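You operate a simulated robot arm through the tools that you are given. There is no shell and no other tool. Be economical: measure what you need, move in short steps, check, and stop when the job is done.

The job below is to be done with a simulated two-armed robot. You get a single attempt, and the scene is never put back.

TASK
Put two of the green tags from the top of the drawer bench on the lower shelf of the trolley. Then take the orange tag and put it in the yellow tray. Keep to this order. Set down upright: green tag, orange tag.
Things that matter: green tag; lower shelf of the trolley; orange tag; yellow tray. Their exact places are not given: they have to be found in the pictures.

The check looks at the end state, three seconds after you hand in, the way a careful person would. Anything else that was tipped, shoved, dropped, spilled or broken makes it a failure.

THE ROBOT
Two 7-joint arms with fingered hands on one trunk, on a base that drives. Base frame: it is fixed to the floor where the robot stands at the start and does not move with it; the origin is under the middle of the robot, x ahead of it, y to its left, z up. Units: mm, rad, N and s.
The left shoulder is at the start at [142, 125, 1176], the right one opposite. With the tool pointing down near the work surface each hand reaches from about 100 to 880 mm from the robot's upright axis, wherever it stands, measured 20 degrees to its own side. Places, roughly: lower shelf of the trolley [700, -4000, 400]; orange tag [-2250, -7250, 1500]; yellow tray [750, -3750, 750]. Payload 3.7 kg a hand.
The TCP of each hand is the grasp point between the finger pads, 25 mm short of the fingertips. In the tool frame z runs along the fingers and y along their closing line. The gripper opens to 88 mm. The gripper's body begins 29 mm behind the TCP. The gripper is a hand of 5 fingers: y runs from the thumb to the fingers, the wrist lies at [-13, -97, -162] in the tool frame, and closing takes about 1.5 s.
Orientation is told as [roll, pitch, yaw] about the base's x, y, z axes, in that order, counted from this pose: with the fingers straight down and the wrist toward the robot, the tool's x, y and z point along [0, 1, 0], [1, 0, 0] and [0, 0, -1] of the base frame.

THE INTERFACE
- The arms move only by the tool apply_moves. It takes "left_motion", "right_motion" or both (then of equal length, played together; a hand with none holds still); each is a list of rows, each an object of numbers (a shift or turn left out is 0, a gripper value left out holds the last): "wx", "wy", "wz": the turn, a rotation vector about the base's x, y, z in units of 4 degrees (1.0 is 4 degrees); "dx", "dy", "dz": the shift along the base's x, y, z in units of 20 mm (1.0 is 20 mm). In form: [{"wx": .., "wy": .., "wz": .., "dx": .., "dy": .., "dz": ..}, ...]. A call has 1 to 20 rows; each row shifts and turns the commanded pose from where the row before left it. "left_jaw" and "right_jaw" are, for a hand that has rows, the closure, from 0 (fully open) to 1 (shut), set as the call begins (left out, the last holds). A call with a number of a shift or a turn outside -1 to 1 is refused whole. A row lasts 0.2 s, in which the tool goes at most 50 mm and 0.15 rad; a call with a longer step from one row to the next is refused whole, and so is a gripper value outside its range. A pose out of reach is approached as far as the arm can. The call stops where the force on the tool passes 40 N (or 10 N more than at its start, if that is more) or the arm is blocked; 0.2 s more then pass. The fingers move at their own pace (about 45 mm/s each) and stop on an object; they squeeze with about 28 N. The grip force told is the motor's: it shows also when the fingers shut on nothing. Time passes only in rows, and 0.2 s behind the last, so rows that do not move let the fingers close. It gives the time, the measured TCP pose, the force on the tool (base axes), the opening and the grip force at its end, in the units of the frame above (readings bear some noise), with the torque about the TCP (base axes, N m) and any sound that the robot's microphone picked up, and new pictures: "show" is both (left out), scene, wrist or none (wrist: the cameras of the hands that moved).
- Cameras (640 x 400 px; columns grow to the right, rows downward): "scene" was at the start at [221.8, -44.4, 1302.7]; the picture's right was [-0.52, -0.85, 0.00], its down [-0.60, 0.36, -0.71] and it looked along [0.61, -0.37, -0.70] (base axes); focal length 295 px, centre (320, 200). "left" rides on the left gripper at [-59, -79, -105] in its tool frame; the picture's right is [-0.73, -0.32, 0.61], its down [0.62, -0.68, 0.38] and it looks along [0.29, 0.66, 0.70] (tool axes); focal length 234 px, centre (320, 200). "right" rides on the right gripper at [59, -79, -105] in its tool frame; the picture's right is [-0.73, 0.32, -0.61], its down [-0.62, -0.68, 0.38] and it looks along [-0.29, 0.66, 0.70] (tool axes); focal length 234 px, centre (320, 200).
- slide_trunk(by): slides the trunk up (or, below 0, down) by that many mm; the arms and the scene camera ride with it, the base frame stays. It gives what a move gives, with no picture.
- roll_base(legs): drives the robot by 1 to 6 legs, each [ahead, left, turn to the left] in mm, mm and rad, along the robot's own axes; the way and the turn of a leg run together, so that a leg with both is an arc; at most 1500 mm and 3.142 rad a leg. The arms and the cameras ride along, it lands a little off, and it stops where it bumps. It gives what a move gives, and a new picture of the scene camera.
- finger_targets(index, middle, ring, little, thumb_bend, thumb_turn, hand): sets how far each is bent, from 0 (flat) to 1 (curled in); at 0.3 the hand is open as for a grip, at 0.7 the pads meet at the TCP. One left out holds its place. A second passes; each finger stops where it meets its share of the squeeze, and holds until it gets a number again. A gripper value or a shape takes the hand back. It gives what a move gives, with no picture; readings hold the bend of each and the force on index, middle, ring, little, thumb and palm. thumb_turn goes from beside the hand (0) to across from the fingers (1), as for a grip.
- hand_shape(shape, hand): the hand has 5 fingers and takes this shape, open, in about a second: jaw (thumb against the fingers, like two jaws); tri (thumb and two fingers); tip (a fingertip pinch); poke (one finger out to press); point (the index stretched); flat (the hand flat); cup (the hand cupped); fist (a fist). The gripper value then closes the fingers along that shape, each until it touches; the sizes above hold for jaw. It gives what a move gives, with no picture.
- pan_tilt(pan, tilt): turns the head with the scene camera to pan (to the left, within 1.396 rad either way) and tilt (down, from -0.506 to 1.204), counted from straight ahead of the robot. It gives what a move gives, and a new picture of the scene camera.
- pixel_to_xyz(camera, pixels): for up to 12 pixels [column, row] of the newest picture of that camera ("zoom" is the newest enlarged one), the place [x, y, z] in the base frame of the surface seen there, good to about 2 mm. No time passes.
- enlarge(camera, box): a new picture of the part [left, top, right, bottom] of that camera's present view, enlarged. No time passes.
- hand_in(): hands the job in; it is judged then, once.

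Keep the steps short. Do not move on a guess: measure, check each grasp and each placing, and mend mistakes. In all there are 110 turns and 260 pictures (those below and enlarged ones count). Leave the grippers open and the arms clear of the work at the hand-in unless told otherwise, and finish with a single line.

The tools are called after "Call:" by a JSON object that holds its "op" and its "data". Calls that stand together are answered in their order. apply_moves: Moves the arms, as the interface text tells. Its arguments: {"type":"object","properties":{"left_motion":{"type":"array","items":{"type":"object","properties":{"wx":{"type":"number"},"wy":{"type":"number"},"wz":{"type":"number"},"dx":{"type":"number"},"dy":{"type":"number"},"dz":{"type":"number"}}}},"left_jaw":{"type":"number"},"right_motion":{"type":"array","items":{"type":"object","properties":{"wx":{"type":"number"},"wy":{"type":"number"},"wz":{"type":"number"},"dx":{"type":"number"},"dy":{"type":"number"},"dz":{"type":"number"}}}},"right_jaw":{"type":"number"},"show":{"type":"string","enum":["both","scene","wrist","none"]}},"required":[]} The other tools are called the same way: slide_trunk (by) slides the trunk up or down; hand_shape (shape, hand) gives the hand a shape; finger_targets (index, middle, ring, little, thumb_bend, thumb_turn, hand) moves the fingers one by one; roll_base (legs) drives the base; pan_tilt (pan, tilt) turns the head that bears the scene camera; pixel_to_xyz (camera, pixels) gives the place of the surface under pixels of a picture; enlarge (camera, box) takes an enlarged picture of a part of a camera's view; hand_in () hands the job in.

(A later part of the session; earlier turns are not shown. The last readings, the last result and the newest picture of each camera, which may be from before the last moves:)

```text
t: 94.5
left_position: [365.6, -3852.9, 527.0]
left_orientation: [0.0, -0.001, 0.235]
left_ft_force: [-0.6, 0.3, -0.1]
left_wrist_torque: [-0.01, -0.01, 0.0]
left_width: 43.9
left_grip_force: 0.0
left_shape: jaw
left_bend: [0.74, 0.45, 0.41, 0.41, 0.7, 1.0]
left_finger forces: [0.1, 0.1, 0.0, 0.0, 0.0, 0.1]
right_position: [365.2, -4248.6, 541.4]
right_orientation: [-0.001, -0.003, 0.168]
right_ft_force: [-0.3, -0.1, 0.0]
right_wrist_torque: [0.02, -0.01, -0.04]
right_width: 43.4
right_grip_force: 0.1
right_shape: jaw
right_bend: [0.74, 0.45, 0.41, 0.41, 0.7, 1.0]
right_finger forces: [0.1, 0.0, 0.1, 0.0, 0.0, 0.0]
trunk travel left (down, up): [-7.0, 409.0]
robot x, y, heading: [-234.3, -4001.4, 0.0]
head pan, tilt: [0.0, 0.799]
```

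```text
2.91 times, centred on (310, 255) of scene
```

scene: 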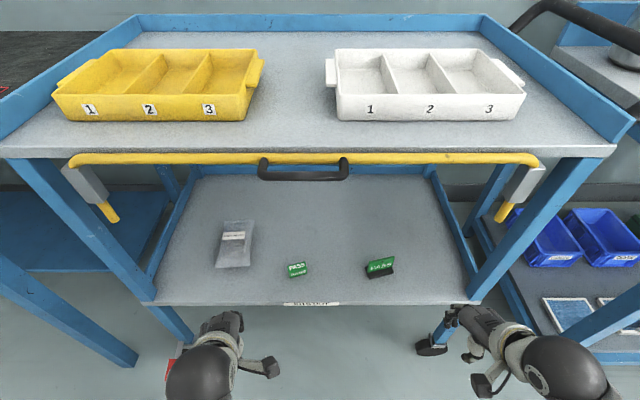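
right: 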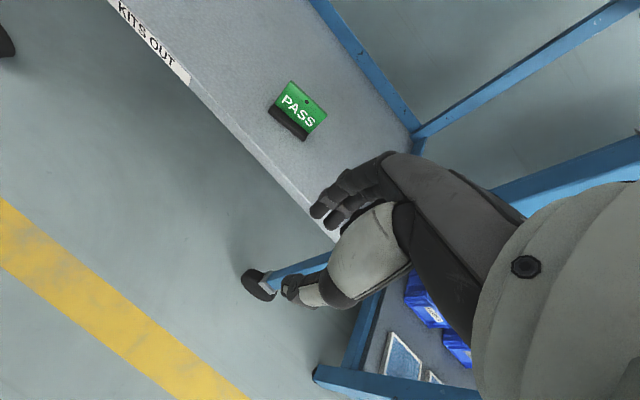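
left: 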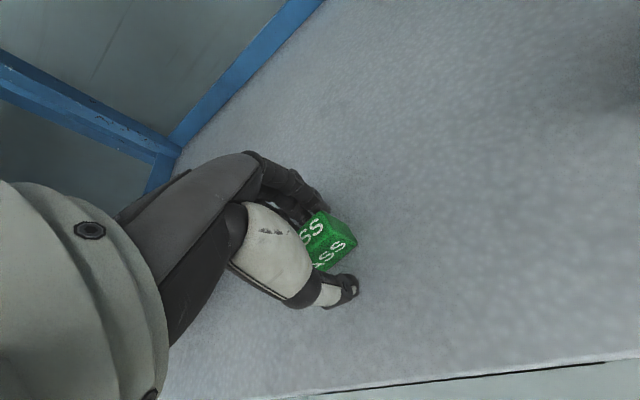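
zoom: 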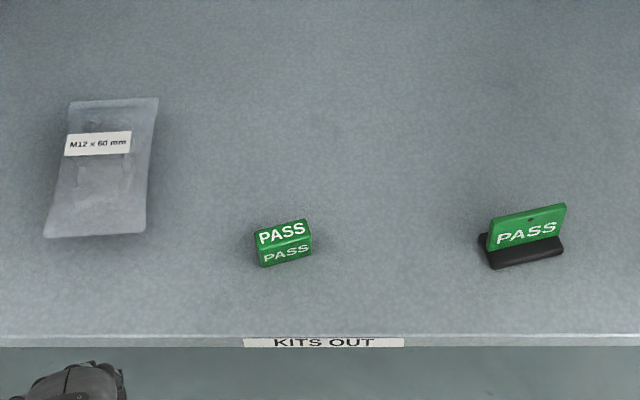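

Both green tags stand upright. Now back away 500 mm, raise the trunk, and look for the orange tag.

Call:
{"op": "roll_base", "data": {"legs": [[-450, 0, 0]]}}

Call:
{"op": "slide_trunk", "data": {"by": 190}}

Call:
{"op": "pan_tilt", "data": {"pan": -1.35, "tilt": 0.15}}

```text
t: 97.2
left_position: [-87.0, -3849.9, 527.5]
left_orientation: [0.0, -0.003, 0.242]
left_ft_force: [0.7, -0.5, -0.5]
left_wrist_torque: [-0.02, 0.01, 0.02]
left_width: 44.0
left_grip_force: 0.1
left_shape: jaw
left_bend: [0.74, 0.45, 0.41, 0.41, 0.7, 1.0]
left_finger forces: [0.0, 0.0, 0.1, 0.0, 0.0, 0.0]
right_position: [-83.4, -4245.7, 542.0]
right_orientation: [0.0, -0.002, 0.171]
right_ft_force: [0.1, -0.1, -0.7]
right_wrist_torque: [0.04, -0.01, 0.01]
right_width: 43.6
right_grip_force: 0.1
right_shape: jaw
right_bend: [0.74, 0.45, 0.41, 0.41, 0.7, 1.0]
right_finger forces: [0.0, 0.1, 0.0, 0.0, 0.1, 0.1]
trunk travel left (down, up): [-7.0, 409.0]
robot x, y, heading: [-684.0, -4000.9, 0.0]
head pan, tilt: [0.0, 0.799]
```

scene: 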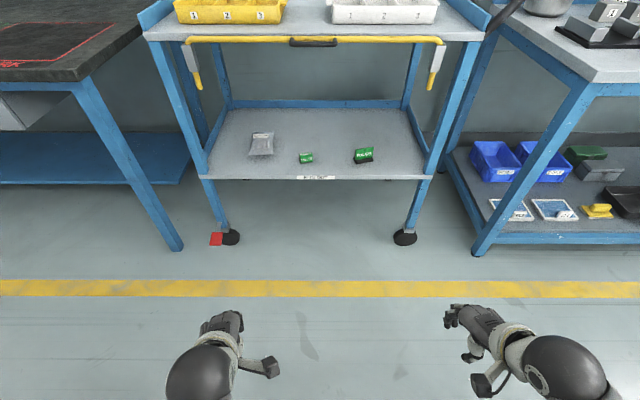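

```text
t: 99.3
left_position: [-87.1, -3849.5, 716.8]
left_orientation: [0.001, 0.0, 0.24]
left_ft_force: [-0.1, 0.1, 0.4]
left_wrist_torque: [0.01, 0.0, 0.03]
left_width: 43.6
left_grip_force: 0.0
left_shape: jaw
left_bend: [0.74, 0.45, 0.41, 0.41, 0.7, 1.0]
left_finger forces: [0.0, 0.1, 0.0, 0.0, 0.0, 0.1]
right_position: [-82.4, -4246.5, 730.1]
right_orientation: [-0.002, 0.0, 0.174]
right_ft_force: [-0.1, -0.6, 0.1]
right_wrist_torque: [0.01, -0.03, 0.0]
right_width: 43.5
right_grip_force: 0.0
right_shape: jaw
right_bend: [0.74, 0.45, 0.41, 0.41, 0.7, 1.0]
right_finger forces: [0.0, 0.1, 0.0, 0.0, 0.0, 0.1]
trunk travel left (down, up): [-197.0, 219.0]
robot x, y, heading: [-682.5, -3999.7, 0.004]
head pan, tilt: [0.0, 0.799]
```

```text
t: 100.8
left_position: [-86.0, -3850.3, 716.9]
left_orientation: [0.0, -0.002, 0.241]
left_ft_force: [0.1, -1.0, -0.3]
left_wrist_torque: [-0.02, 0.02, 0.0]
left_width: 43.6
left_grip_force: 0.1
left_shape: jaw
left_bend: [0.74, 0.45, 0.41, 0.41, 0.7, 1.0]
left_finger forces: [0.0, 0.0, 0.0, 0.0, 0.0, 0.1]
right_position: [-82.9, -4246.0, 731.7]
right_orientation: [0.0, 0.0, 0.172]
right_ft_force: [-0.6, -0.2, 0.6]
right_wrist_torque: [0.01, 0.0, -0.01]
right_width: 43.7
right_grip_force: 0.1
right_shape: jaw
right_bend: [0.74, 0.45, 0.41, 0.41, 0.7, 1.0]
right_finger forces: [0.0, 0.0, 0.1, 0.1, 0.0, 0.0]
trunk travel left (down, up): [-197.0, 219.0]
robot x, y, heading: [-681.3, -4002.1, 0.004]
head pan, tilt: [-1.349, 0.15]
```

scene: 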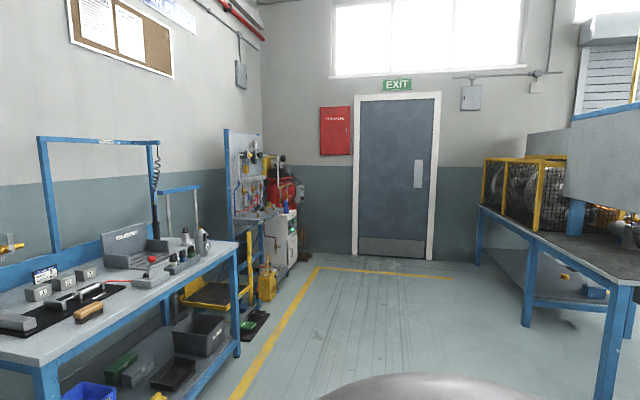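

Measure the right-hand bench and the aisle before turning.

Call:
{"op": "pixel_to_xyz", "data": {"camera": "scene", "pixels": [[525, 322], [600, 395], [635, 275], [480, 260], [505, 220], [395, 250], [585, 240], [355, 290]]}}

Call:
{"op": "roll_base", "data": {"legs": [[0, 0, -1.571]]}}

Call:
{"op": "pan_tilt", "data": {"pan": -0.6, "tilt": 0.2}}

```text
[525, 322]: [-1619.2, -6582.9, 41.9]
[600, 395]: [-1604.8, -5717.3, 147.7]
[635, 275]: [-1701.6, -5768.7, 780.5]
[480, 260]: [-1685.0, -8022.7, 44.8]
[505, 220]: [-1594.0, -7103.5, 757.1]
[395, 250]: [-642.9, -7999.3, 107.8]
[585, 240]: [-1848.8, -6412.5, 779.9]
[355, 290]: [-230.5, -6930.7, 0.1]
```

```text
t: 105.1
left_position: [-535.1, -4599.5, 716.6]
left_orientation: [0.001, -0.001, -1.331]
left_ft_force: [1.2, -0.2, 0.2]
left_wrist_torque: [-0.04, 0.01, 0.01]
left_width: 43.4
left_grip_force: 0.0
left_shape: jaw
left_bend: [0.74, 0.45, 0.41, 0.41, 0.7, 1.0]
left_finger forces: [0.1, 0.0, 0.0, 0.0, 0.0, 0.0]
right_position: [-931.0, -4601.4, 732.4]
right_orientation: [-0.001, -0.002, -1.399]
right_ft_force: [0.9, 0.0, -0.3]
right_wrist_torque: [0.02, -0.01, -0.01]
right_width: 43.7
right_grip_force: 0.0
right_shape: jaw
right_bend: [0.74, 0.45, 0.41, 0.41, 0.7, 1.0]
right_finger forces: [0.0, 0.1, 0.0, 0.1, 0.0, 0.1]
trunk travel left (down, up): [-197.0, 219.0]
robot x, y, heading: [-683.0, -3999.5, -1.566]
head pan, tilt: [-1.349, 0.15]
```

scene: 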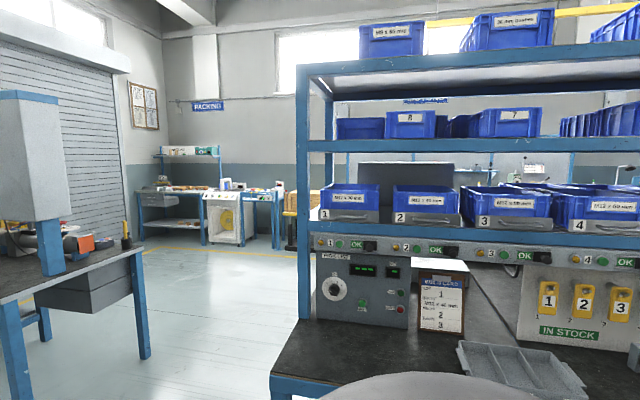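

```text
t: 106.2
left_position: [-534.2, -4599.5, 717.3]
left_orientation: [0.001, -0.002, -1.332]
left_ft_force: [0.0, 0.8, 0.1]
left_wrist_torque: [0.0, 0.02, -0.01]
left_width: 43.7
left_grip_force: 0.1
left_shape: jaw
left_bend: [0.74, 0.45, 0.41, 0.41, 0.7, 1.0]
left_finger forces: [0.1, 0.0, 0.0, 0.0, 0.0, 0.1]
right_position: [-931.8, -4601.1, 732.2]
right_orientation: [0.0, -0.002, -1.4]
right_ft_force: [-0.6, -0.7, 0.1]
right_wrist_torque: [-0.02, 0.02, -0.01]
right_width: 43.6
right_grip_force: 0.1
right_shape: jaw
right_bend: [0.74, 0.45, 0.41, 0.41, 0.7, 1.0]
right_finger forces: [0.1, 0.0, 0.0, 0.1, 0.0, 0.1]
trunk travel left (down, up): [-197.0, 219.0]
robot x, y, heading: [-683.6, -4000.1, -1.568]
head pan, tilt: [-0.6, 0.201]
```

scene: 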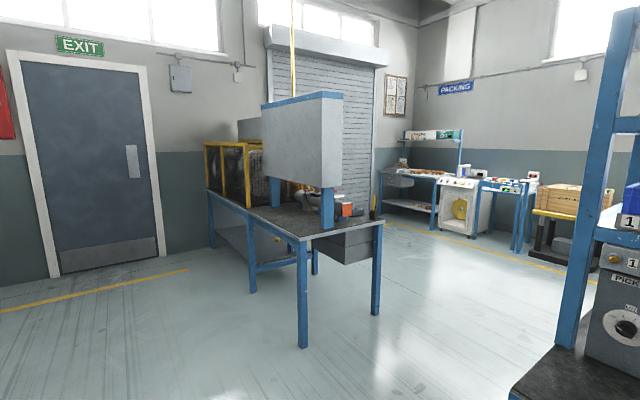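

Call:
{"op": "enlarge", "data": {"camera": "scene", "box": [190, 80, 400, 280]}}

Call:
{"op": "pixel_to_xyz", "data": {"camera": "scene", "pixels": [[345, 211], [300, 120], [330, 100], [268, 105], [328, 215], [374, 215], [250, 160], [208, 150], [375, 310], [303, 340]]}}

```text
2.00 times, centred on (295, 180) of scene
```

zoom: 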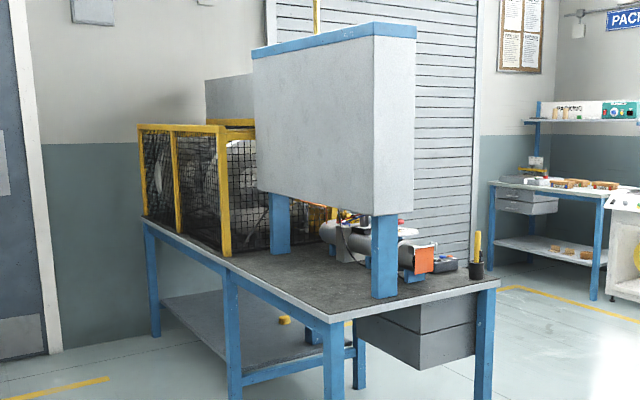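

```text
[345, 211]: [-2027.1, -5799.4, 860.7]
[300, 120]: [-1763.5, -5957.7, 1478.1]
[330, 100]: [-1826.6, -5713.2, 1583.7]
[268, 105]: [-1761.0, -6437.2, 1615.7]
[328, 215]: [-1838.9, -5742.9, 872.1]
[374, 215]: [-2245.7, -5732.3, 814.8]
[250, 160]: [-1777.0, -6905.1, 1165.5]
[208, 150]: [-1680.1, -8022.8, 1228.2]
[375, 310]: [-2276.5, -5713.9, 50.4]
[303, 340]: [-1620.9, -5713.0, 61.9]
```

Call:
{"op": "pixel_to_xyz", "data": {"camera": "scene", "pixels": [[535, 375], [590, 150], [512, 395], [555, 220], [440, 230], [520, 255], [420, 260], [480, 300]]}}

Call:
{"op": "roll_base", "data": {"legs": [[1050, 0, 0], [0, 0, -1.571]]}}

Call:
{"op": "pan_tilt", "data": {"pan": 0, "tilt": 0.35}}

```text
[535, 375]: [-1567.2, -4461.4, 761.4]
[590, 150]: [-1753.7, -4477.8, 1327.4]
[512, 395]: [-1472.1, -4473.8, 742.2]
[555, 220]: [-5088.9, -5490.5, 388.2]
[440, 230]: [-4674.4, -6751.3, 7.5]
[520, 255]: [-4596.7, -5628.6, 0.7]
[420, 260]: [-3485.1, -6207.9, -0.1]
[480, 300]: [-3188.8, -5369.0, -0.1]
```

```text
t: 115.6
left_position: [-1286.8, -5224.3, 716.2]
left_orientation: [-0.002, -0.001, -2.917]
left_ft_force: [-0.4, 0.5, -0.2]
left_wrist_torque: [0.03, 0.0, -0.05]
left_width: 43.8
left_grip_force: 0.0
left_shape: jaw
left_bend: [0.74, 0.45, 0.41, 0.41, 0.7, 1.0]
left_finger forces: [0.0, 0.1, 0.0, 0.1, 0.1, 0.1]
right_position: [-1285.2, -4829.6, 731.0]
right_orientation: [-0.001, -0.002, -2.984]
right_ft_force: [-0.7, 0.3, 0.2]
right_wrist_torque: [0.0, -0.01, -0.05]
right_width: 43.7
right_grip_force: 0.1
right_shape: jaw
right_bend: [0.74, 0.45, 0.41, 0.41, 0.7, 1.0]
right_finger forces: [0.0, 0.1, 0.0, 0.0, 0.0, 0.0]
trunk travel left (down, up): [-197.0, 219.0]
robot x, y, heading: [-686.7, -5083.9, 3.127]
head pan, tilt: [-0.6, 0.201]
```

scene: 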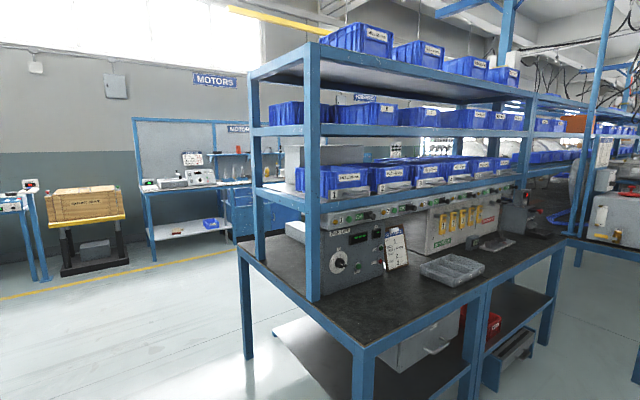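

```text
t: 116.6
left_position: [-1287.1, -5224.5, 717.4]
left_orientation: [0.001, -0.001, -2.916]
left_ft_force: [0.8, 0.8, -0.6]
left_wrist_torque: [0.01, 0.02, 0.01]
left_width: 43.8
left_grip_force: 0.1
left_shape: jaw
left_bend: [0.74, 0.45, 0.41, 0.41, 0.7, 1.0]
left_finger forces: [0.1, 0.0, 0.1, 0.0, 0.1, 0.0]
right_position: [-1285.7, -4828.5, 732.6]
right_orientation: [0.0, -0.002, -2.984]
right_ft_force: [1.1, -0.2, -0.1]
right_wrist_torque: [0.01, 0.05, -0.03]
right_width: 43.6
right_grip_force: 0.1
right_shape: jaw
right_bend: [0.74, 0.45, 0.41, 0.41, 0.7, 1.0]
right_finger forces: [0.1, 0.0, 0.1, 0.0, 0.1, 0.0]
trunk travel left (down, up): [-197.0, 219.0]
robot x, y, heading: [-690.1, -5080.9, 3.126]
head pan, tilt: [0.0, 0.351]
```

scene: 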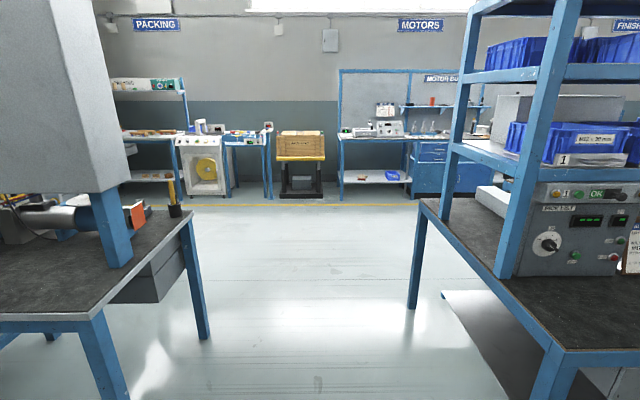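

Gap is ~1250 wide and I'm centred. Drive through to x≈-3150 and turn left.

Call:
{"op": "roll_base", "data": {"legs": [[1250, 0, 0], [1250, 0, 0], [0, 0, 1.571]]}}

Call:
{"op": "pan_tilt", "data": {"pan": 0.5, "tilt": 0.2}}

```text
t: 132.5
left_position: [-3040.3, -5628.5, 717.0]
left_orientation: [0.0, -0.001, -1.355]
left_ft_force: [-0.1, -0.1, -1.1]
left_wrist_torque: [-0.01, 0.0, 0.03]
left_width: 43.9
left_grip_force: 0.1
left_shape: jaw
left_bend: [0.74, 0.45, 0.41, 0.41, 0.7, 1.0]
left_finger forces: [0.1, 0.1, 0.0, 0.0, 0.0, 0.1]
right_position: [-3436.0, -5622.8, 732.1]
right_orientation: [0.001, -0.003, -1.422]
right_ft_force: [0.4, 0.5, -0.2]
right_wrist_torque: [-0.01, -0.02, 0.04]
right_width: 43.6
right_grip_force: 0.1
right_shape: jaw
right_bend: [0.74, 0.45, 0.41, 0.41, 0.7, 1.0]
right_finger forces: [0.0, 0.0, 0.0, 0.0, 0.0, 0.0]
trunk travel left (down, up): [-197.0, 219.0]
robot x, y, heading: [-3173.7, -5026.8, -1.589]
head pan, tilt: [0.0, 0.351]
```

scene: 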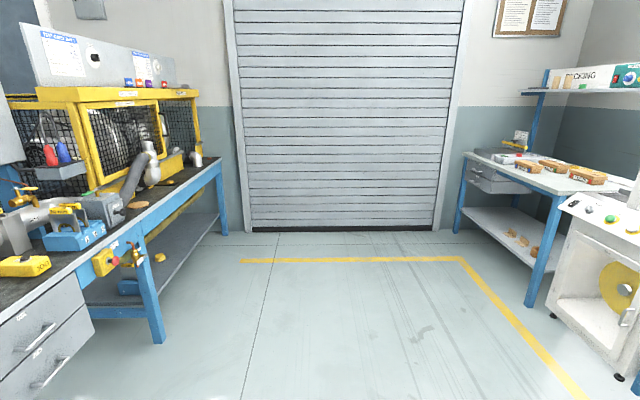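

```text
t: 133.5
left_position: [-3039.8, -5629.5, 717.1]
left_orientation: [0.001, -0.001, -1.355]
left_ft_force: [0.3, -0.3, 0.0]
left_wrist_torque: [0.01, 0.02, 0.03]
left_width: 43.5
left_grip_force: 0.0
left_shape: jaw
left_bend: [0.74, 0.45, 0.41, 0.41, 0.7, 1.0]
left_finger forces: [0.1, 0.0, 0.0, 0.0, 0.0, 0.0]
right_position: [-3436.6, -5621.8, 731.4]
right_orientation: [-0.001, -0.001, -1.422]
right_ft_force: [0.2, -0.6, -0.6]
right_wrist_torque: [-0.02, 0.02, -0.03]
right_width: 43.7
right_grip_force: 0.0
right_shape: jaw
right_bend: [0.74, 0.45, 0.41, 0.41, 0.7, 1.0]
right_finger forces: [0.0, 0.0, 0.0, 0.0, 0.0, 0.0]
trunk travel left (down, up): [-197.0, 219.0]
robot x, y, heading: [-3178.9, -5028.3, -1.591]
head pan, tilt: [0.499, 0.201]
```

scene: 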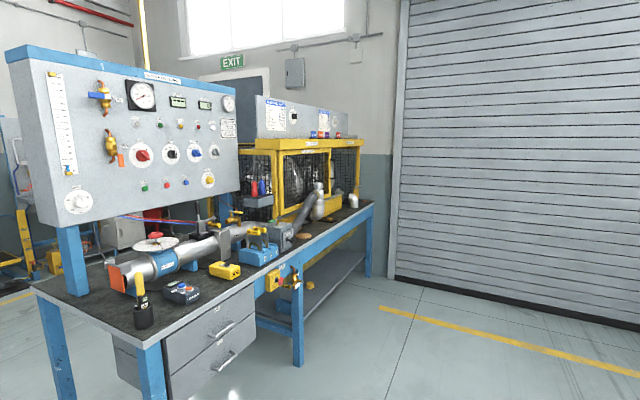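

Coloured tags sit on the top of the yellow cage. Zoom.

Call:
{"op": "enlarge", "data": {"camera": "scene", "box": [250, 90, 370, 165]}}

Call:
{"op": "pixel_to_xyz", "data": {"camera": "zoom", "pixels": [[348, 223], [375, 215], [400, 215], [420, 215], [300, 250], [470, 220], [320, 190], [310, 265]]}}

```text
5.33 times, centred on (310, 128) of scene
```

zoom: 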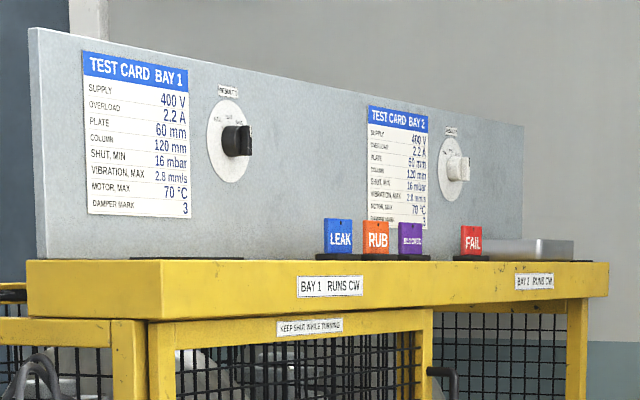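

```text
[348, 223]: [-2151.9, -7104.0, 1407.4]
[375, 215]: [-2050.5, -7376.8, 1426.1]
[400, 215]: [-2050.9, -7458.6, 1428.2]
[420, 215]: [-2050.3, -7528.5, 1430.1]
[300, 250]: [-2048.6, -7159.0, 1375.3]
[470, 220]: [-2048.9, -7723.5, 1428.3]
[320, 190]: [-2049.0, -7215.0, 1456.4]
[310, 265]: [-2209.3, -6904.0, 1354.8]
```

The orange RUB tag is at about (-2152,-7180,1400) on the cage top. Drive to y≈-7180 and turn to face +x.

Call:
{"op": "roll_base", "data": {"legs": [[1100, 0, 0], [1050, 0, 0], [0, 0, 1.589]]}}

Call:
{"op": "slide_trunk", "data": {"by": 215}}

Call:
{"op": "pan_tilt", "data": {"pan": 0, "tilt": 0.2}}

```text
t: 147.8
left_position: [-2632.2, -7025.0, 717.1]
left_orientation: [-0.002, -0.002, 0.211]
left_ft_force: [0.2, 0.3, -0.2]
left_wrist_torque: [0.01, 0.01, 0.05]
left_width: 43.8
left_grip_force: 0.0
left_shape: jaw
left_bend: [0.74, 0.45, 0.41, 0.41, 0.7, 1.0]
left_finger forces: [0.0, 0.1, 0.0, 0.0, 0.1, 0.0]
right_position: [-2640.5, -7422.1, 731.9]
right_orientation: [0.003, -0.002, 0.141]
right_ft_force: [0.1, -0.2, -0.1]
right_wrist_torque: [0.01, -0.01, 0.01]
right_width: 43.1
right_grip_force: 0.1
right_shape: jaw
right_bend: [0.74, 0.45, 0.41, 0.41, 0.7, 1.0]
right_finger forces: [0.0, 0.1, 0.0, 0.1, 0.0, 0.0]
trunk travel left (down, up): [-197.0, 219.0]
robot x, y, heading: [-3238.1, -7159.5, -0.03]
head pan, tilt: [0.499, 0.201]
```

scene: 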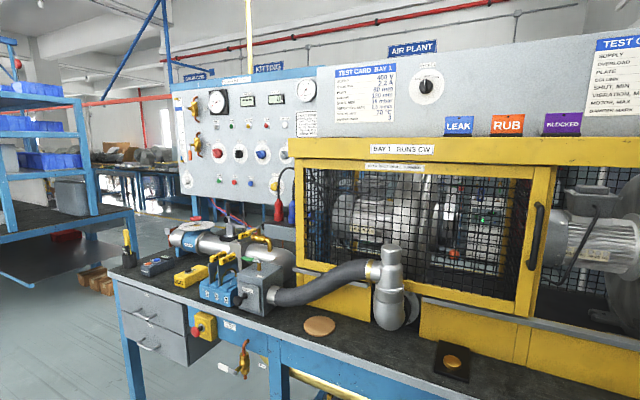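

```text
t: 150.1
left_position: [-2632.4, -7024.9, 932.7]
left_orientation: [0.0, -0.002, 0.21]
left_ft_force: [0.0, -0.1, 1.4]
left_wrist_torque: [-0.01, 0.01, -0.01]
left_width: 43.7
left_grip_force: 0.1
left_shape: jaw
left_bend: [0.74, 0.45, 0.41, 0.41, 0.7, 1.0]
left_finger forces: [0.0, 0.0, 0.0, 0.0, 0.1, 0.1]
right_position: [-2640.4, -7420.9, 945.7]
right_orientation: [0.001, -0.002, 0.142]
right_ft_force: [-0.4, 0.3, 0.2]
right_wrist_torque: [0.04, -0.01, 0.03]
right_width: 43.4
right_grip_force: 0.1
right_shape: jaw
right_bend: [0.74, 0.45, 0.41, 0.41, 0.7, 1.0]
right_finger forces: [0.0, 0.0, 0.0, 0.0, 0.1, 0.1]
trunk travel left (down, up): [-412.0, 4.0]
robot x, y, heading: [-3234.4, -7156.1, -0.025]
head pan, tilt: [0.499, 0.201]
```

```text
t: 151.1
left_position: [-2631.9, -7024.7, 932.2]
left_orientation: [0.001, -0.001, 0.209]
left_ft_force: [-0.7, 0.2, -0.3]
left_wrist_torque: [0.0, 0.0, 0.04]
left_width: 43.9
left_grip_force: 0.0
left_shape: jaw
left_bend: [0.74, 0.45, 0.41, 0.41, 0.7, 1.0]
left_finger forces: [0.1, 0.0, 0.0, 0.1, 0.0, 0.1]
right_position: [-2640.2, -7421.4, 945.1]
right_orientation: [-0.001, -0.002, 0.144]
right_ft_force: [-0.4, 0.4, 0.8]
right_wrist_torque: [0.02, 0.03, -0.03]
right_width: 43.6
right_grip_force: 0.1
right_shape: jaw
right_bend: [0.74, 0.45, 0.41, 0.41, 0.7, 1.0]
right_finger forces: [0.0, 0.0, 0.0, 0.1, 0.0, 0.0]
trunk travel left (down, up): [-412.0, 4.0]
robot x, y, heading: [-3231.8, -7156.1, -0.027]
head pan, tilt: [0.0, 0.201]
```

scene: 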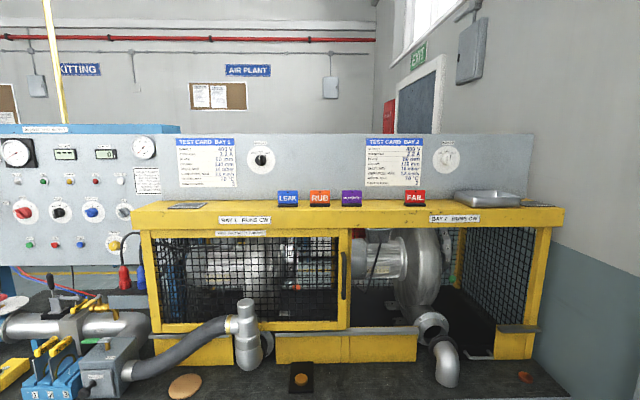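

Call:
{"op": "enlarge", "data": {"camera": "scene", "box": [260, 175, 380, 225]}}

Call:
{"op": "pixel_to_xyz", "data": {"camera": "zoom", "pixels": [[150, 120], [270, 95], [320, 90], [368, 90], [320, 140], [320, 165], [280, 160], [375, 160], [440, 120], [490, 90], [215, 130], [320, 195]]}}

```text
5.33 times, centred on (320, 200) of scene
```

zoom: 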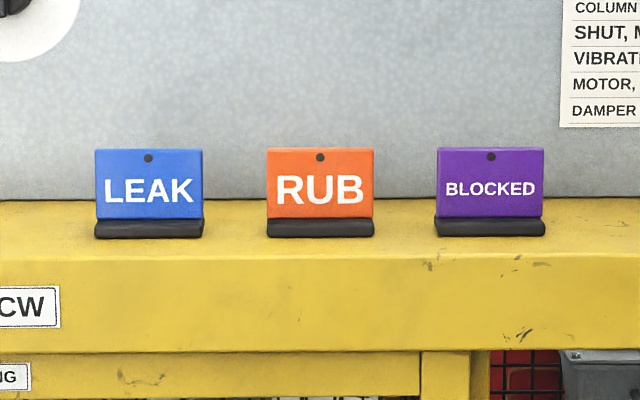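

```text
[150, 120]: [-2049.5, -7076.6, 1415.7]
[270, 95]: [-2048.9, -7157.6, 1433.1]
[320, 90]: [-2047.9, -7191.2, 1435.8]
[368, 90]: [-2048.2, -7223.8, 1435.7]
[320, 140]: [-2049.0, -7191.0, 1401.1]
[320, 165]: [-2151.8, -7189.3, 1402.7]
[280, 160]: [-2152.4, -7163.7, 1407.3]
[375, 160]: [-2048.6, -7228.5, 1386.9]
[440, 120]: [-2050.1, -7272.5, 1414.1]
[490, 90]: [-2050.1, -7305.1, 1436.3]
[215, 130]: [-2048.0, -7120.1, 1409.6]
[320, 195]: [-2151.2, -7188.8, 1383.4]
```

Tag faces -x squarely: face x≈-2152, centre y≈-7190, neighbours 96 mm to each side. First I'll raise both hands above the cage height here in free space; also measure the cage top.

Call:
{"op": "pixel_to_xyz", "data": {"camera": "zoom", "pixels": [[235, 245], [235, 220], [400, 245], [320, 228], [320, 151], [272, 200], [368, 200], [440, 200], [200, 200], [320, 245], [330, 152], [300, 152]]}}

Call:
{"op": "apply_moves", "data": {"left_motion": [{"dz": 1}, {"dz": 1}, {"dz": 1}, {"dz": 1}, {"dz": 1}, {"dz": 1}, {"dz": 1}, {"dz": 1}, {"dz": 1}, {"dz": 1}, {"dz": 1}, {"dz": 1}, {"dz": 1}, {"dz": 1}, {"dz": 1}, {"dz": 1}, {"dz": 1}, {"dz": 1}, {"dz": 1}, {"dz": 1}], "right_motion": [{"dz": 1}, {"dz": 1}, {"dz": 1}, {"dz": 1}, {"dz": 1}, {"dz": 1}, {"dz": 1}, {"dz": 1}, {"dz": 1}, {"dz": 1}, {"dz": 1}, {"dz": 1}, {"dz": 1}, {"dz": 1}, {"dz": 1}, {"dz": 1}, {"dz": 1}, {"dz": 1}, {"dz": 1}, {"dz": 1}], "show": "scene"}}

```text
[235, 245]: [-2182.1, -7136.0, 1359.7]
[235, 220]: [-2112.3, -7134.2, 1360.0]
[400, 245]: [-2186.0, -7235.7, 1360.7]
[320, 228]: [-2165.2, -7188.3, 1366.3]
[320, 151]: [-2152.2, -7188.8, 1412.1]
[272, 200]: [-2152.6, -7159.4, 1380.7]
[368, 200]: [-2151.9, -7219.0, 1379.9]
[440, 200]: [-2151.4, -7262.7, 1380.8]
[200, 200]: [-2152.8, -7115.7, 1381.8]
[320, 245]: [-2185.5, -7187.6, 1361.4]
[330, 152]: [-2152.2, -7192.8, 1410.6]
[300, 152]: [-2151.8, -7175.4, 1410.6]
```

```text
t: 155.3
left_position: [-2632.0, -7025.1, 1332.5]
left_orientation: [0.0, 0.0, 0.21]
left_ft_force: [-0.2, 0.3, 0.2]
left_wrist_torque: [-0.01, -0.01, -0.01]
left_width: 43.7
left_grip_force: 0.1
left_shape: jaw
left_bend: [0.74, 0.45, 0.41, 0.41, 0.7, 1.0]
left_finger forces: [0.1, 0.0, 0.0, 0.0, 0.0, 0.1]
right_position: [-2640.8, -7422.5, 1346.6]
right_orientation: [0.001, -0.001, 0.141]
right_ft_force: [-1.1, 0.3, -0.2]
right_wrist_torque: [0.01, 0.0, 0.02]
right_width: 43.6
right_grip_force: 0.1
right_shape: jaw
right_bend: [0.74, 0.45, 0.41, 0.41, 0.7, 1.0]
right_finger forces: [0.0, 0.0, 0.1, 0.0, 0.1, 0.0]
trunk travel left (down, up): [-412.0, 4.0]
robot x, y, heading: [-3228.8, -7159.6, -0.023]
head pan, tilt: [0.0, 0.201]
```

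scene: 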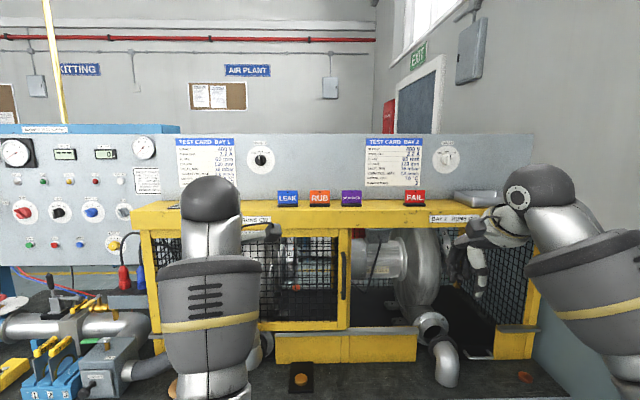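

Cage top z=1360, tag top 1411, plate y -7159…-7219. Raise further; the right hand lines up at y≈-7177 with yaw 0; left hand moves aside.

Call:
{"op": "apply_moves", "data": {"left_motion": [{"dz": 1, "dy": 1}, {"dz": 1, "dy": 1}, {"dz": 1, "dy": 1}, {"dz": 1, "dy": 1}, {"dz": 1, "dy": 1}, {"dz": 1, "dy": 1}, {"dz": 1, "dy": 1}, {}, {}, {}, {}, {}, {}, {}], "right_motion": [{"dz": 1, "wz": -0.3}, {"dz": 1, "wz": -0.3}, {"dz": 1, "wz": -0.3}, {"dz": 1, "wz": -0.3}, {"dz": 1, "wz": -0.3}, {"dz": 1, "wz": -0.3}, {"dz": 1, "wz": -0.2}, {"dy": 1}, {"dy": 1}, {"dy": 1}, {"dy": 1}, {"dy": 1}, {"dy": 1}, {"dy": 1}], "show": "scene"}}

Call:
{"op": "roll_base", "data": {"legs": [[0, 0, 0.025], [320, 0, 0]]}}

```text
t: 158.3
left_position: [-2631.2, -6885.6, 1470.5]
left_orientation: [0.001, 0.001, 0.21]
left_ft_force: [-0.1, -0.1, 0.5]
left_wrist_torque: [0.0, 0.02, 0.02]
left_width: 43.8
left_grip_force: 0.0
left_shape: jaw
left_bend: [0.74, 0.45, 0.41, 0.41, 0.7, 1.0]
left_finger forces: [0.0, 0.1, 0.0, 0.1, 0.0, 0.0]
right_position: [-2639.8, -7279.7, 1487.6]
right_orientation: [0.0, -0.003, 0.0]
right_ft_force: [0.2, -0.1, -0.3]
right_wrist_torque: [-0.01, 0.02, 0.02]
right_width: 44.0
right_grip_force: 0.0
right_shape: jaw
right_bend: [0.74, 0.45, 0.41, 0.41, 0.7, 1.0]
right_finger forces: [0.0, 0.0, 0.0, 0.1, 0.0, 0.0]
trunk travel left (down, up): [-412.0, 4.0]
robot x, y, heading: [-3236.2, -7157.2, -0.025]
head pan, tilt: [0.0, 0.201]
```

scene: 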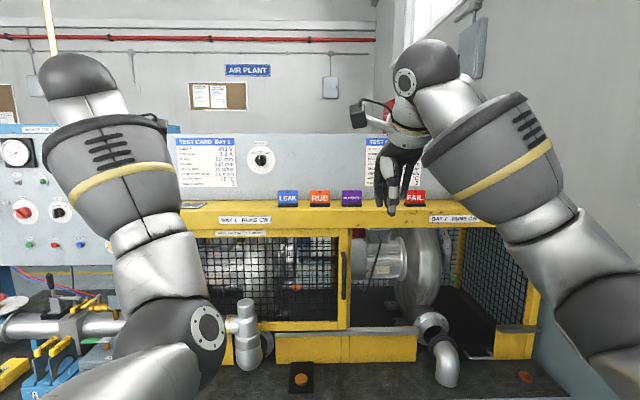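

```text
t: 160.8
left_position: [-2318.5, -6870.8, 1470.7]
left_orientation: [0.0, -0.003, 0.236]
left_ft_force: [-1.2, 0.8, 0.3]
left_wrist_torque: [-0.02, -0.04, -0.01]
left_width: 43.7
left_grip_force: 0.0
left_shape: jaw
left_bend: [0.74, 0.45, 0.41, 0.41, 0.7, 1.0]
left_finger forces: [0.0, 0.0, 0.0, 0.1, 0.1, 0.1]
right_position: [-2314.4, -7265.7, 1486.7]
right_orientation: [0.0, -0.001, 0.026]
right_ft_force: [0.8, 0.6, -0.8]
right_wrist_torque: [0.0, 0.0, 0.03]
right_width: 43.7
right_grip_force: 0.0
right_shape: jaw
right_bend: [0.74, 0.45, 0.41, 0.41, 0.7, 1.0]
right_finger forces: [0.1, 0.0, 0.0, 0.0, 0.0, 0.0]
trunk travel left (down, up): [-412.0, 4.0]
robot x, y, heading: [-2911.3, -7160.1, 0.0]
head pan, tilt: [0.0, 0.201]
```

scene: 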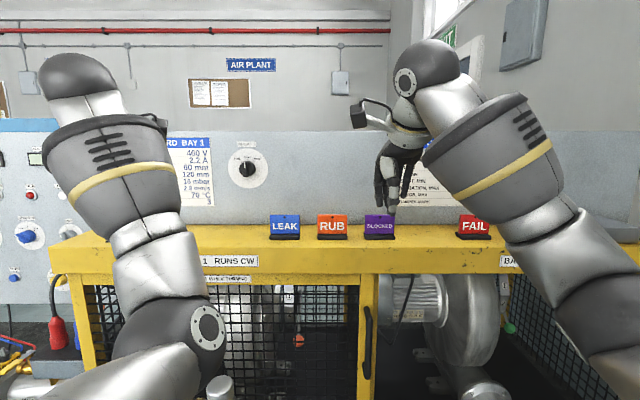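

Re-measure the tag from this nearer place.

Call:
{"op": "enlarge", "data": {"camera": "scene", "box": [260, 205, 410, 255]}}

Call:
{"op": "pixel_to_xyz", "data": {"camera": "scene", "pixels": [[321, 225], [344, 225], [332, 219], [300, 225], [368, 226]]}}

Call:
{"op": "apply_moves", "data": {"right_motion": [{"dx": 0.9, "dy": 0.49}, {"dx": 0.9, "dy": 0.49}, {"dx": 0.9, "dy": 0.49}, {"dx": 0.9, "dy": 0.49}, {"dx": 0.9, "dy": 0.49}, {"dx": 0.9, "dy": 0.49, "wz": -0.1}, {"dx": 0.9, "dy": 0.49, "wz": -0.1}, {"dx": 0.9, "dy": 0.49, "wz": -0.1}, {"dx": 0.9, "dy": 0.49, "wz": -0.1}, {}]}}

```text
4.27 times, centred on (335, 230) of scene
```

zoom: 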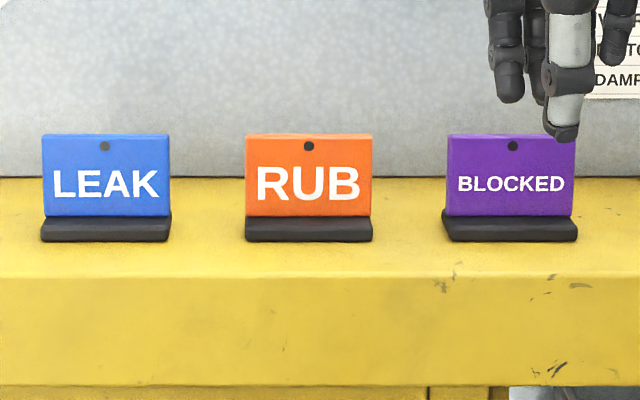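

```text
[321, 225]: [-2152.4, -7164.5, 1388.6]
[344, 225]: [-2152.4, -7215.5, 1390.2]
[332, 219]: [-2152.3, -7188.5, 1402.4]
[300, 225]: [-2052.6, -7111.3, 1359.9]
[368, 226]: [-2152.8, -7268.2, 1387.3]
```

```text
t: 163.0
left_position: [-2318.0, -6871.6, 1472.0]
left_orientation: [0.003, -0.001, 0.238]
left_ft_force: [-0.1, -0.3, 0.4]
left_wrist_torque: [-0.02, 0.01, 0.01]
left_width: 43.9
left_grip_force: 0.2
left_shape: jaw
left_bend: [0.74, 0.45, 0.41, 0.41, 0.7, 1.0]
left_finger forces: [0.0, 0.0, 0.0, 0.0, 0.0, 0.1]
right_position: [-2185.5, -7188.2, 1468.8]
right_orientation: [-0.001, -0.005, 0.0]
right_ft_force: [-0.2, -0.2, -0.2]
right_wrist_torque: [-0.03, 0.02, -0.03]
right_width: 43.5
right_grip_force: 0.1
right_shape: jaw
right_bend: [0.74, 0.45, 0.41, 0.41, 0.7, 1.0]
right_finger forces: [0.0, 0.0, 0.0, 0.1, 0.2, 0.1]
right hand out of reach, approached as far as the arm can: row 8, 9
trunk travel left (down, up): [-412.0, 4.0]
robot x, y, heading: [-2912.6, -7159.6, -0.003]
head pan, tilt: [0.0, 0.201]
```

scene: 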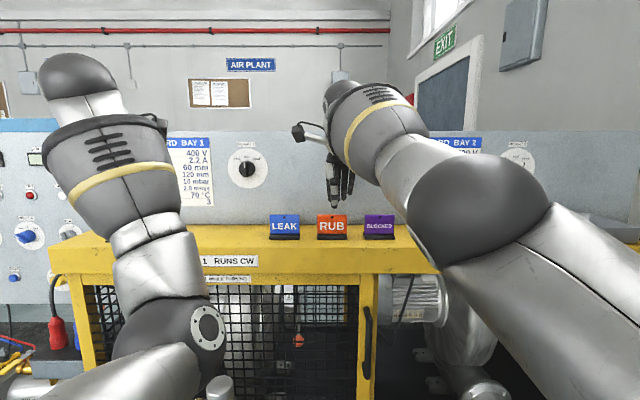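
right: 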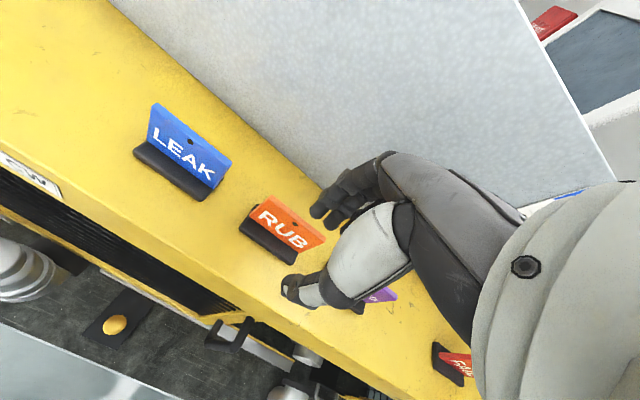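

The right hand is short of reach by ~40 mm. Before driving 60 mm closer, check the left elbow's clearance.

Call:
{"op": "pixel_to_xyz", "data": {"camera": "scene", "pixels": [[205, 330], [222, 350], [220, 385], [160, 340], [300, 258], [70, 270], [190, 385], [150, 385]]}}

Call:
{"op": "pan_tilt", "data": {"pan": 0.3, "tilt": 0.8}}

```text
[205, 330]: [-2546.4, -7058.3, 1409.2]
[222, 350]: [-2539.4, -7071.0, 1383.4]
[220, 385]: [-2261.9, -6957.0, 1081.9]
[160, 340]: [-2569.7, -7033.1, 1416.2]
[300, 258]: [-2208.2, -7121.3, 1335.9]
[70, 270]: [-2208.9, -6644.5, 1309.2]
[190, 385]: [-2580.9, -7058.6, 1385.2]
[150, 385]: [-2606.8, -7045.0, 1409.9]
```

```text
t: 164.0
left_position: [-2318.2, -6870.1, 1471.9]
left_orientation: [0.0, -0.001, 0.236]
left_ft_force: [0.0, 0.7, -1.0]
left_wrist_torque: [0.01, 0.01, -0.01]
left_width: 43.7
left_grip_force: 0.0
left_shape: jaw
left_bend: [0.74, 0.45, 0.41, 0.41, 0.7, 1.0]
left_finger forces: [0.0, 0.0, 0.0, 0.1, 0.0, 0.0]
right_position: [-2184.2, -7187.2, 1469.5]
right_orientation: [0.0, -0.001, 0.0]
right_ft_force: [-1.0, -0.3, -1.1]
right_wrist_torque: [-0.02, -0.03, -0.02]
right_width: 43.9
right_grip_force: 0.0
right_shape: jaw
right_bend: [0.74, 0.45, 0.41, 0.41, 0.7, 1.0]
right_finger forces: [0.1, 0.0, 0.1, 0.1, 0.0, 0.0]
trunk travel left (down, up): [-412.0, 4.0]
robot x, y, heading: [-2911.5, -7158.1, -0.002]
head pan, tilt: [0.3, 0.799]
```

scene: 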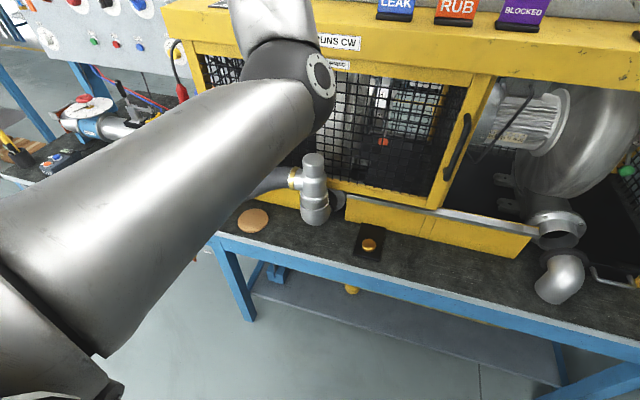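

Elbow is high and clear. Pull the right hand back 120 mm, then drive 100 mm forward.

Call:
{"op": "apply_moves", "data": {"right_motion": [{"dx": -1, "dz": 0.5}, {"dx": -1, "dz": 0.5}, {"dx": -1}, {"dx": -1}, {"dx": -1}, {"dx": -1}], "show": "none"}}

Call:
{"op": "roll_base", "data": {"legs": [[100, 0, 0]]}}

Call:
{"op": "pan_tilt", "data": {"pan": 0, "tilt": 0.35}}

```text
t: 165.4
left_position: [-2317.9, -6872.2, 1472.8]
left_orientation: [0.002, -0.001, 0.235]
left_ft_force: [0.0, 0.2, -0.1]
left_wrist_torque: [0.03, 0.0, -0.01]
left_width: 43.7
left_grip_force: 0.1
left_shape: jaw
left_bend: [0.74, 0.45, 0.41, 0.41, 0.7, 1.0]
left_finger forces: [0.0, 0.1, 0.0, 0.0, 0.0, 0.0]
right_position: [-2306.6, -7187.0, 1488.7]
right_orientation: [0.001, -0.002, 0.001]
right_ft_force: [-0.1, -0.6, -1.0]
right_wrist_torque: [0.01, -0.01, 0.0]
right_width: 43.7
right_grip_force: 0.2
right_shape: jaw
right_bend: [0.74, 0.44, 0.41, 0.41, 0.7, 1.0]
right_finger forces: [0.1, 0.0, 0.1, 0.1, 0.0, 0.0]
trunk travel left (down, up): [-412.0, 4.0]
robot x, y, heading: [-2908.3, -7160.9, 0.004]
head pan, tilt: [0.3, 0.799]
```

```text
t: 166.5
left_position: [-2217.6, -6870.6, 1471.9]
left_orientation: [-0.001, -0.002, 0.236]
left_ft_force: [0.8, -0.3, 0.4]
left_wrist_torque: [0.02, 0.0, 0.0]
left_width: 43.8
left_grip_force: 0.0
left_shape: jaw
left_bend: [0.74, 0.45, 0.41, 0.41, 0.7, 1.0]
left_finger forces: [0.0, 0.0, 0.1, 0.0, 0.1, 0.0]
right_position: [-2206.3, -7185.8, 1489.0]
right_orientation: [-0.001, -0.001, 0.0]
right_ft_force: [0.4, 0.2, 0.1]
right_wrist_torque: [-0.01, -0.03, 0.01]
right_width: 43.6
right_grip_force: 0.0
right_shape: jaw
right_bend: [0.74, 0.44, 0.41, 0.41, 0.7, 1.0]
right_finger forces: [0.0, 0.0, 0.0, 0.1, 0.1, 0.1]
trunk travel left (down, up): [-412.0, 4.0]
robot x, y, heading: [-2809.6, -7156.8, -0.005]
head pan, tilt: [0.3, 0.799]
```

scene: 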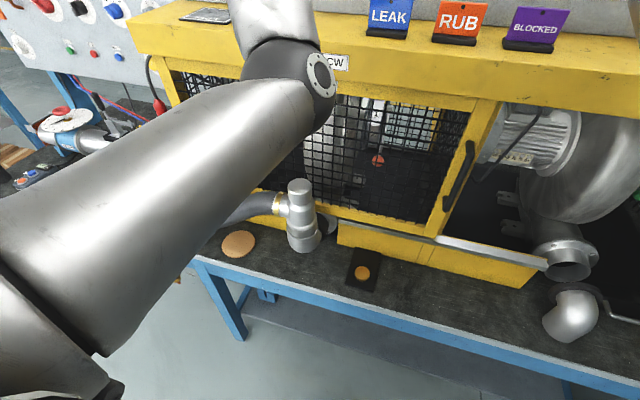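

```text
t: 167.4
left_position: [-2218.9, -6870.9, 1472.9]
left_orientation: [0.0, -0.001, 0.239]
left_ft_force: [-0.1, 0.1, 0.0]
left_wrist_torque: [0.0, 0.01, 0.0]
left_width: 43.8
left_grip_force: 0.1
left_shape: jaw
left_bend: [0.74, 0.45, 0.41, 0.41, 0.7, 1.0]
left_finger forces: [0.0, 0.1, 0.1, 0.0, 0.1, 0.1]
right_position: [-2205.8, -7184.8, 1489.2]
right_orientation: [-0.001, -0.002, 0.003]
right_ft_force: [0.4, -0.6, -0.3]
right_wrist_torque: [0.01, 0.02, 0.02]
right_width: 43.7
right_grip_force: 0.1
right_shape: jaw
right_bend: [0.74, 0.44, 0.41, 0.41, 0.7, 1.0]
right_finger forces: [0.0, 0.0, 0.0, 0.1, 0.0, 0.1]
trunk travel left (down, up): [-412.0, 4.0]
robot x, y, heading: [-2813.7, -7156.6, -0.002]
head pan, tilt: [0.0, 0.351]
```

scene: 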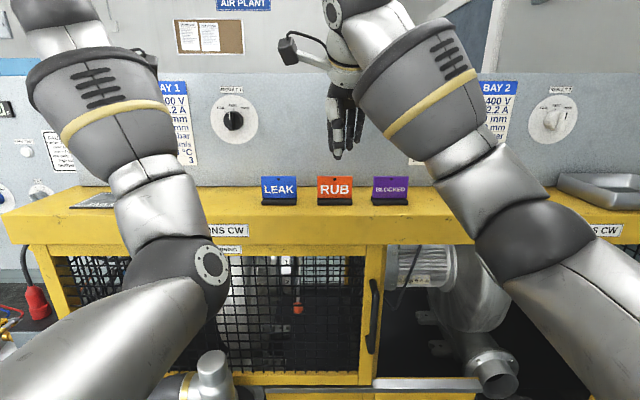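

Position over the tag: x → -2149, y → -7177, z → 1445.

Call:
{"op": "apply_moves", "data": {"right_motion": [{"dx": 0.95, "dy": 0.2}, {"dx": 0.95, "dy": 0.2}, {"dx": 0.95}, {}, {"dz": -0.7}, {"dz": -0.7}, {"dz": -0.7}, {}]}}

Call:
{"op": "enlarge", "data": {"camera": "right", "box": [180, 120, 400, 340]}}

Call:
{"op": "enlarge", "data": {"camera": "scene", "box": [250, 110, 420, 220]}}

```text
t: 169.2
left_position: [-2217.2, -6870.9, 1471.8]
left_orientation: [0.002, -0.003, 0.236]
left_ft_force: [0.7, 1.9, -1.1]
left_wrist_torque: [0.02, 0.01, -0.01]
left_width: 43.7
left_grip_force: 0.1
left_shape: jaw
left_bend: [0.74, 0.45, 0.41, 0.41, 0.7, 1.0]
left_finger forces: [0.0, 0.0, 0.0, 0.1, 0.0, 0.0]
right_position: [-2150.0, -7175.3, 1446.8]
right_orientation: [0.0, -0.004, -0.001]
right_ft_force: [-0.3, 0.3, -0.2]
right_wrist_torque: [0.01, -0.02, 0.02]
right_width: 43.6
right_grip_force: 0.1
right_shape: jaw
right_bend: [0.74, 0.44, 0.41, 0.41, 0.7, 1.0]
right_finger forces: [0.0, 0.0, 0.0, 0.0, 0.0, 0.0]
trunk travel left (down, up): [-412.0, 4.0]
robot x, y, heading: [-2814.1, -7157.1, -0.001]
head pan, tilt: [0.0, 0.351]
```

scene: 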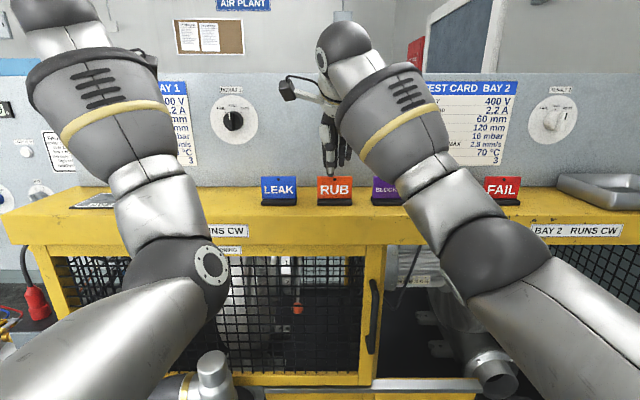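
right: 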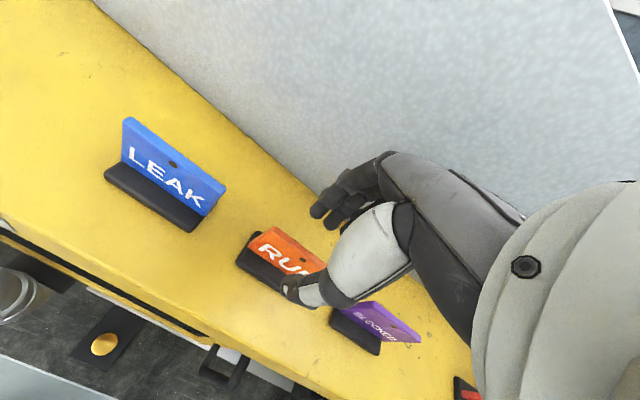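

```text
1.82 times, centred on (290, 230) of right
```

zoom: 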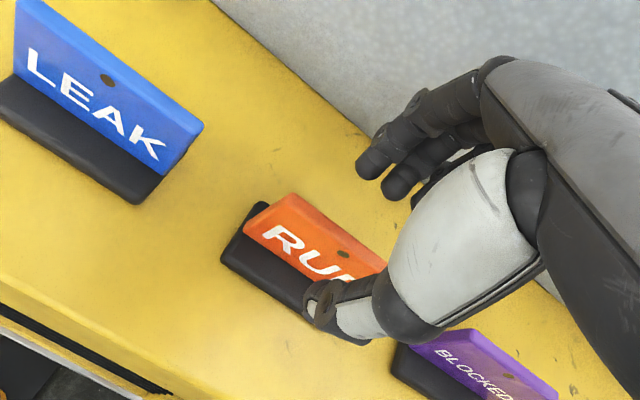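

```text
3.64 times, centred on (335, 165) of scene
```

zoom: 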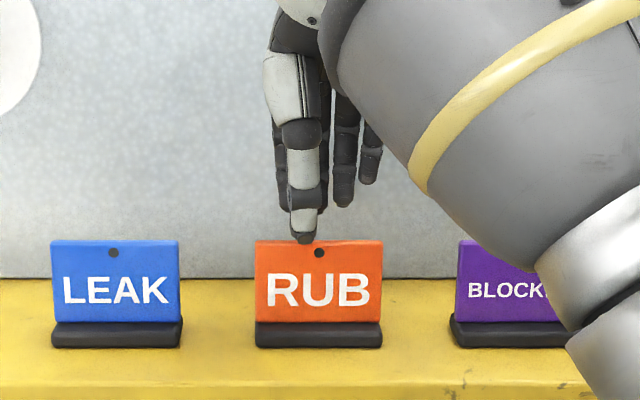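

Fingers straddle RUB and clear both neighbours. Lower 45 mm to z≈1402.

Call:
{"op": "apply_moves", "data": {"right_motion": [{"dz": -0.6}, {"dz": -0.6}, {"dz": -0.6}, {"dz": -0.4}, {}], "show": "wrist"}}

Call:
{"op": "enlarge", "data": {"camera": "scene", "box": [250, 110, 420, 220]}}

```text
t: 170.4
left_position: [-2217.4, -6870.8, 1472.2]
left_orientation: [0.002, -0.003, 0.235]
left_ft_force: [-0.3, 0.1, -0.6]
left_wrist_torque: [-0.02, 0.01, 0.01]
left_width: 43.6
left_grip_force: 0.1
left_shape: jaw
left_bend: [0.74, 0.45, 0.41, 0.41, 0.7, 1.0]
left_finger forces: [0.0, 0.1, 0.1, 0.0, 0.0, 0.0]
right_position: [-2148.6, -7177.2, 1403.1]
right_orientation: [0.0, -0.004, 0.001]
right_ft_force: [-0.7, 0.4, -1.0]
right_wrist_torque: [0.01, 0.01, 0.03]
right_width: 43.5
right_grip_force: 0.1
right_shape: jaw
right_bend: [0.74, 0.44, 0.41, 0.41, 0.7, 1.0]
right_finger forces: [0.0, 0.0, 0.1, 0.0, 0.1, 0.0]
trunk travel left (down, up): [-412.0, 4.0]
robot x, y, heading: [-2814.0, -7157.2, 0.003]
head pan, tilt: [0.0, 0.351]
```

right: 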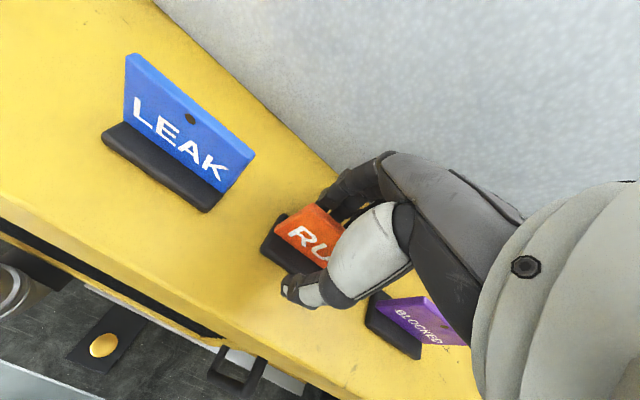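

```text
3.64 times, centred on (335, 165) of scene
```

zoom: 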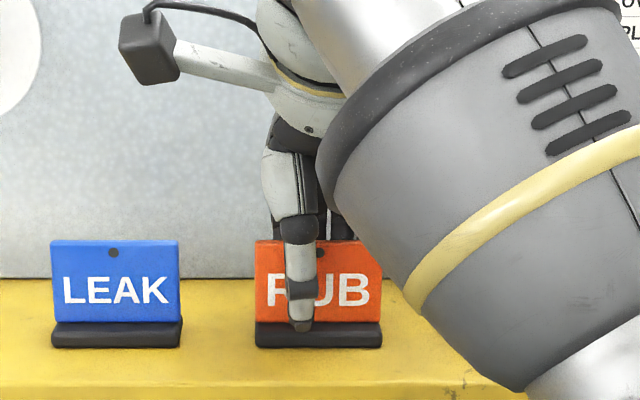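

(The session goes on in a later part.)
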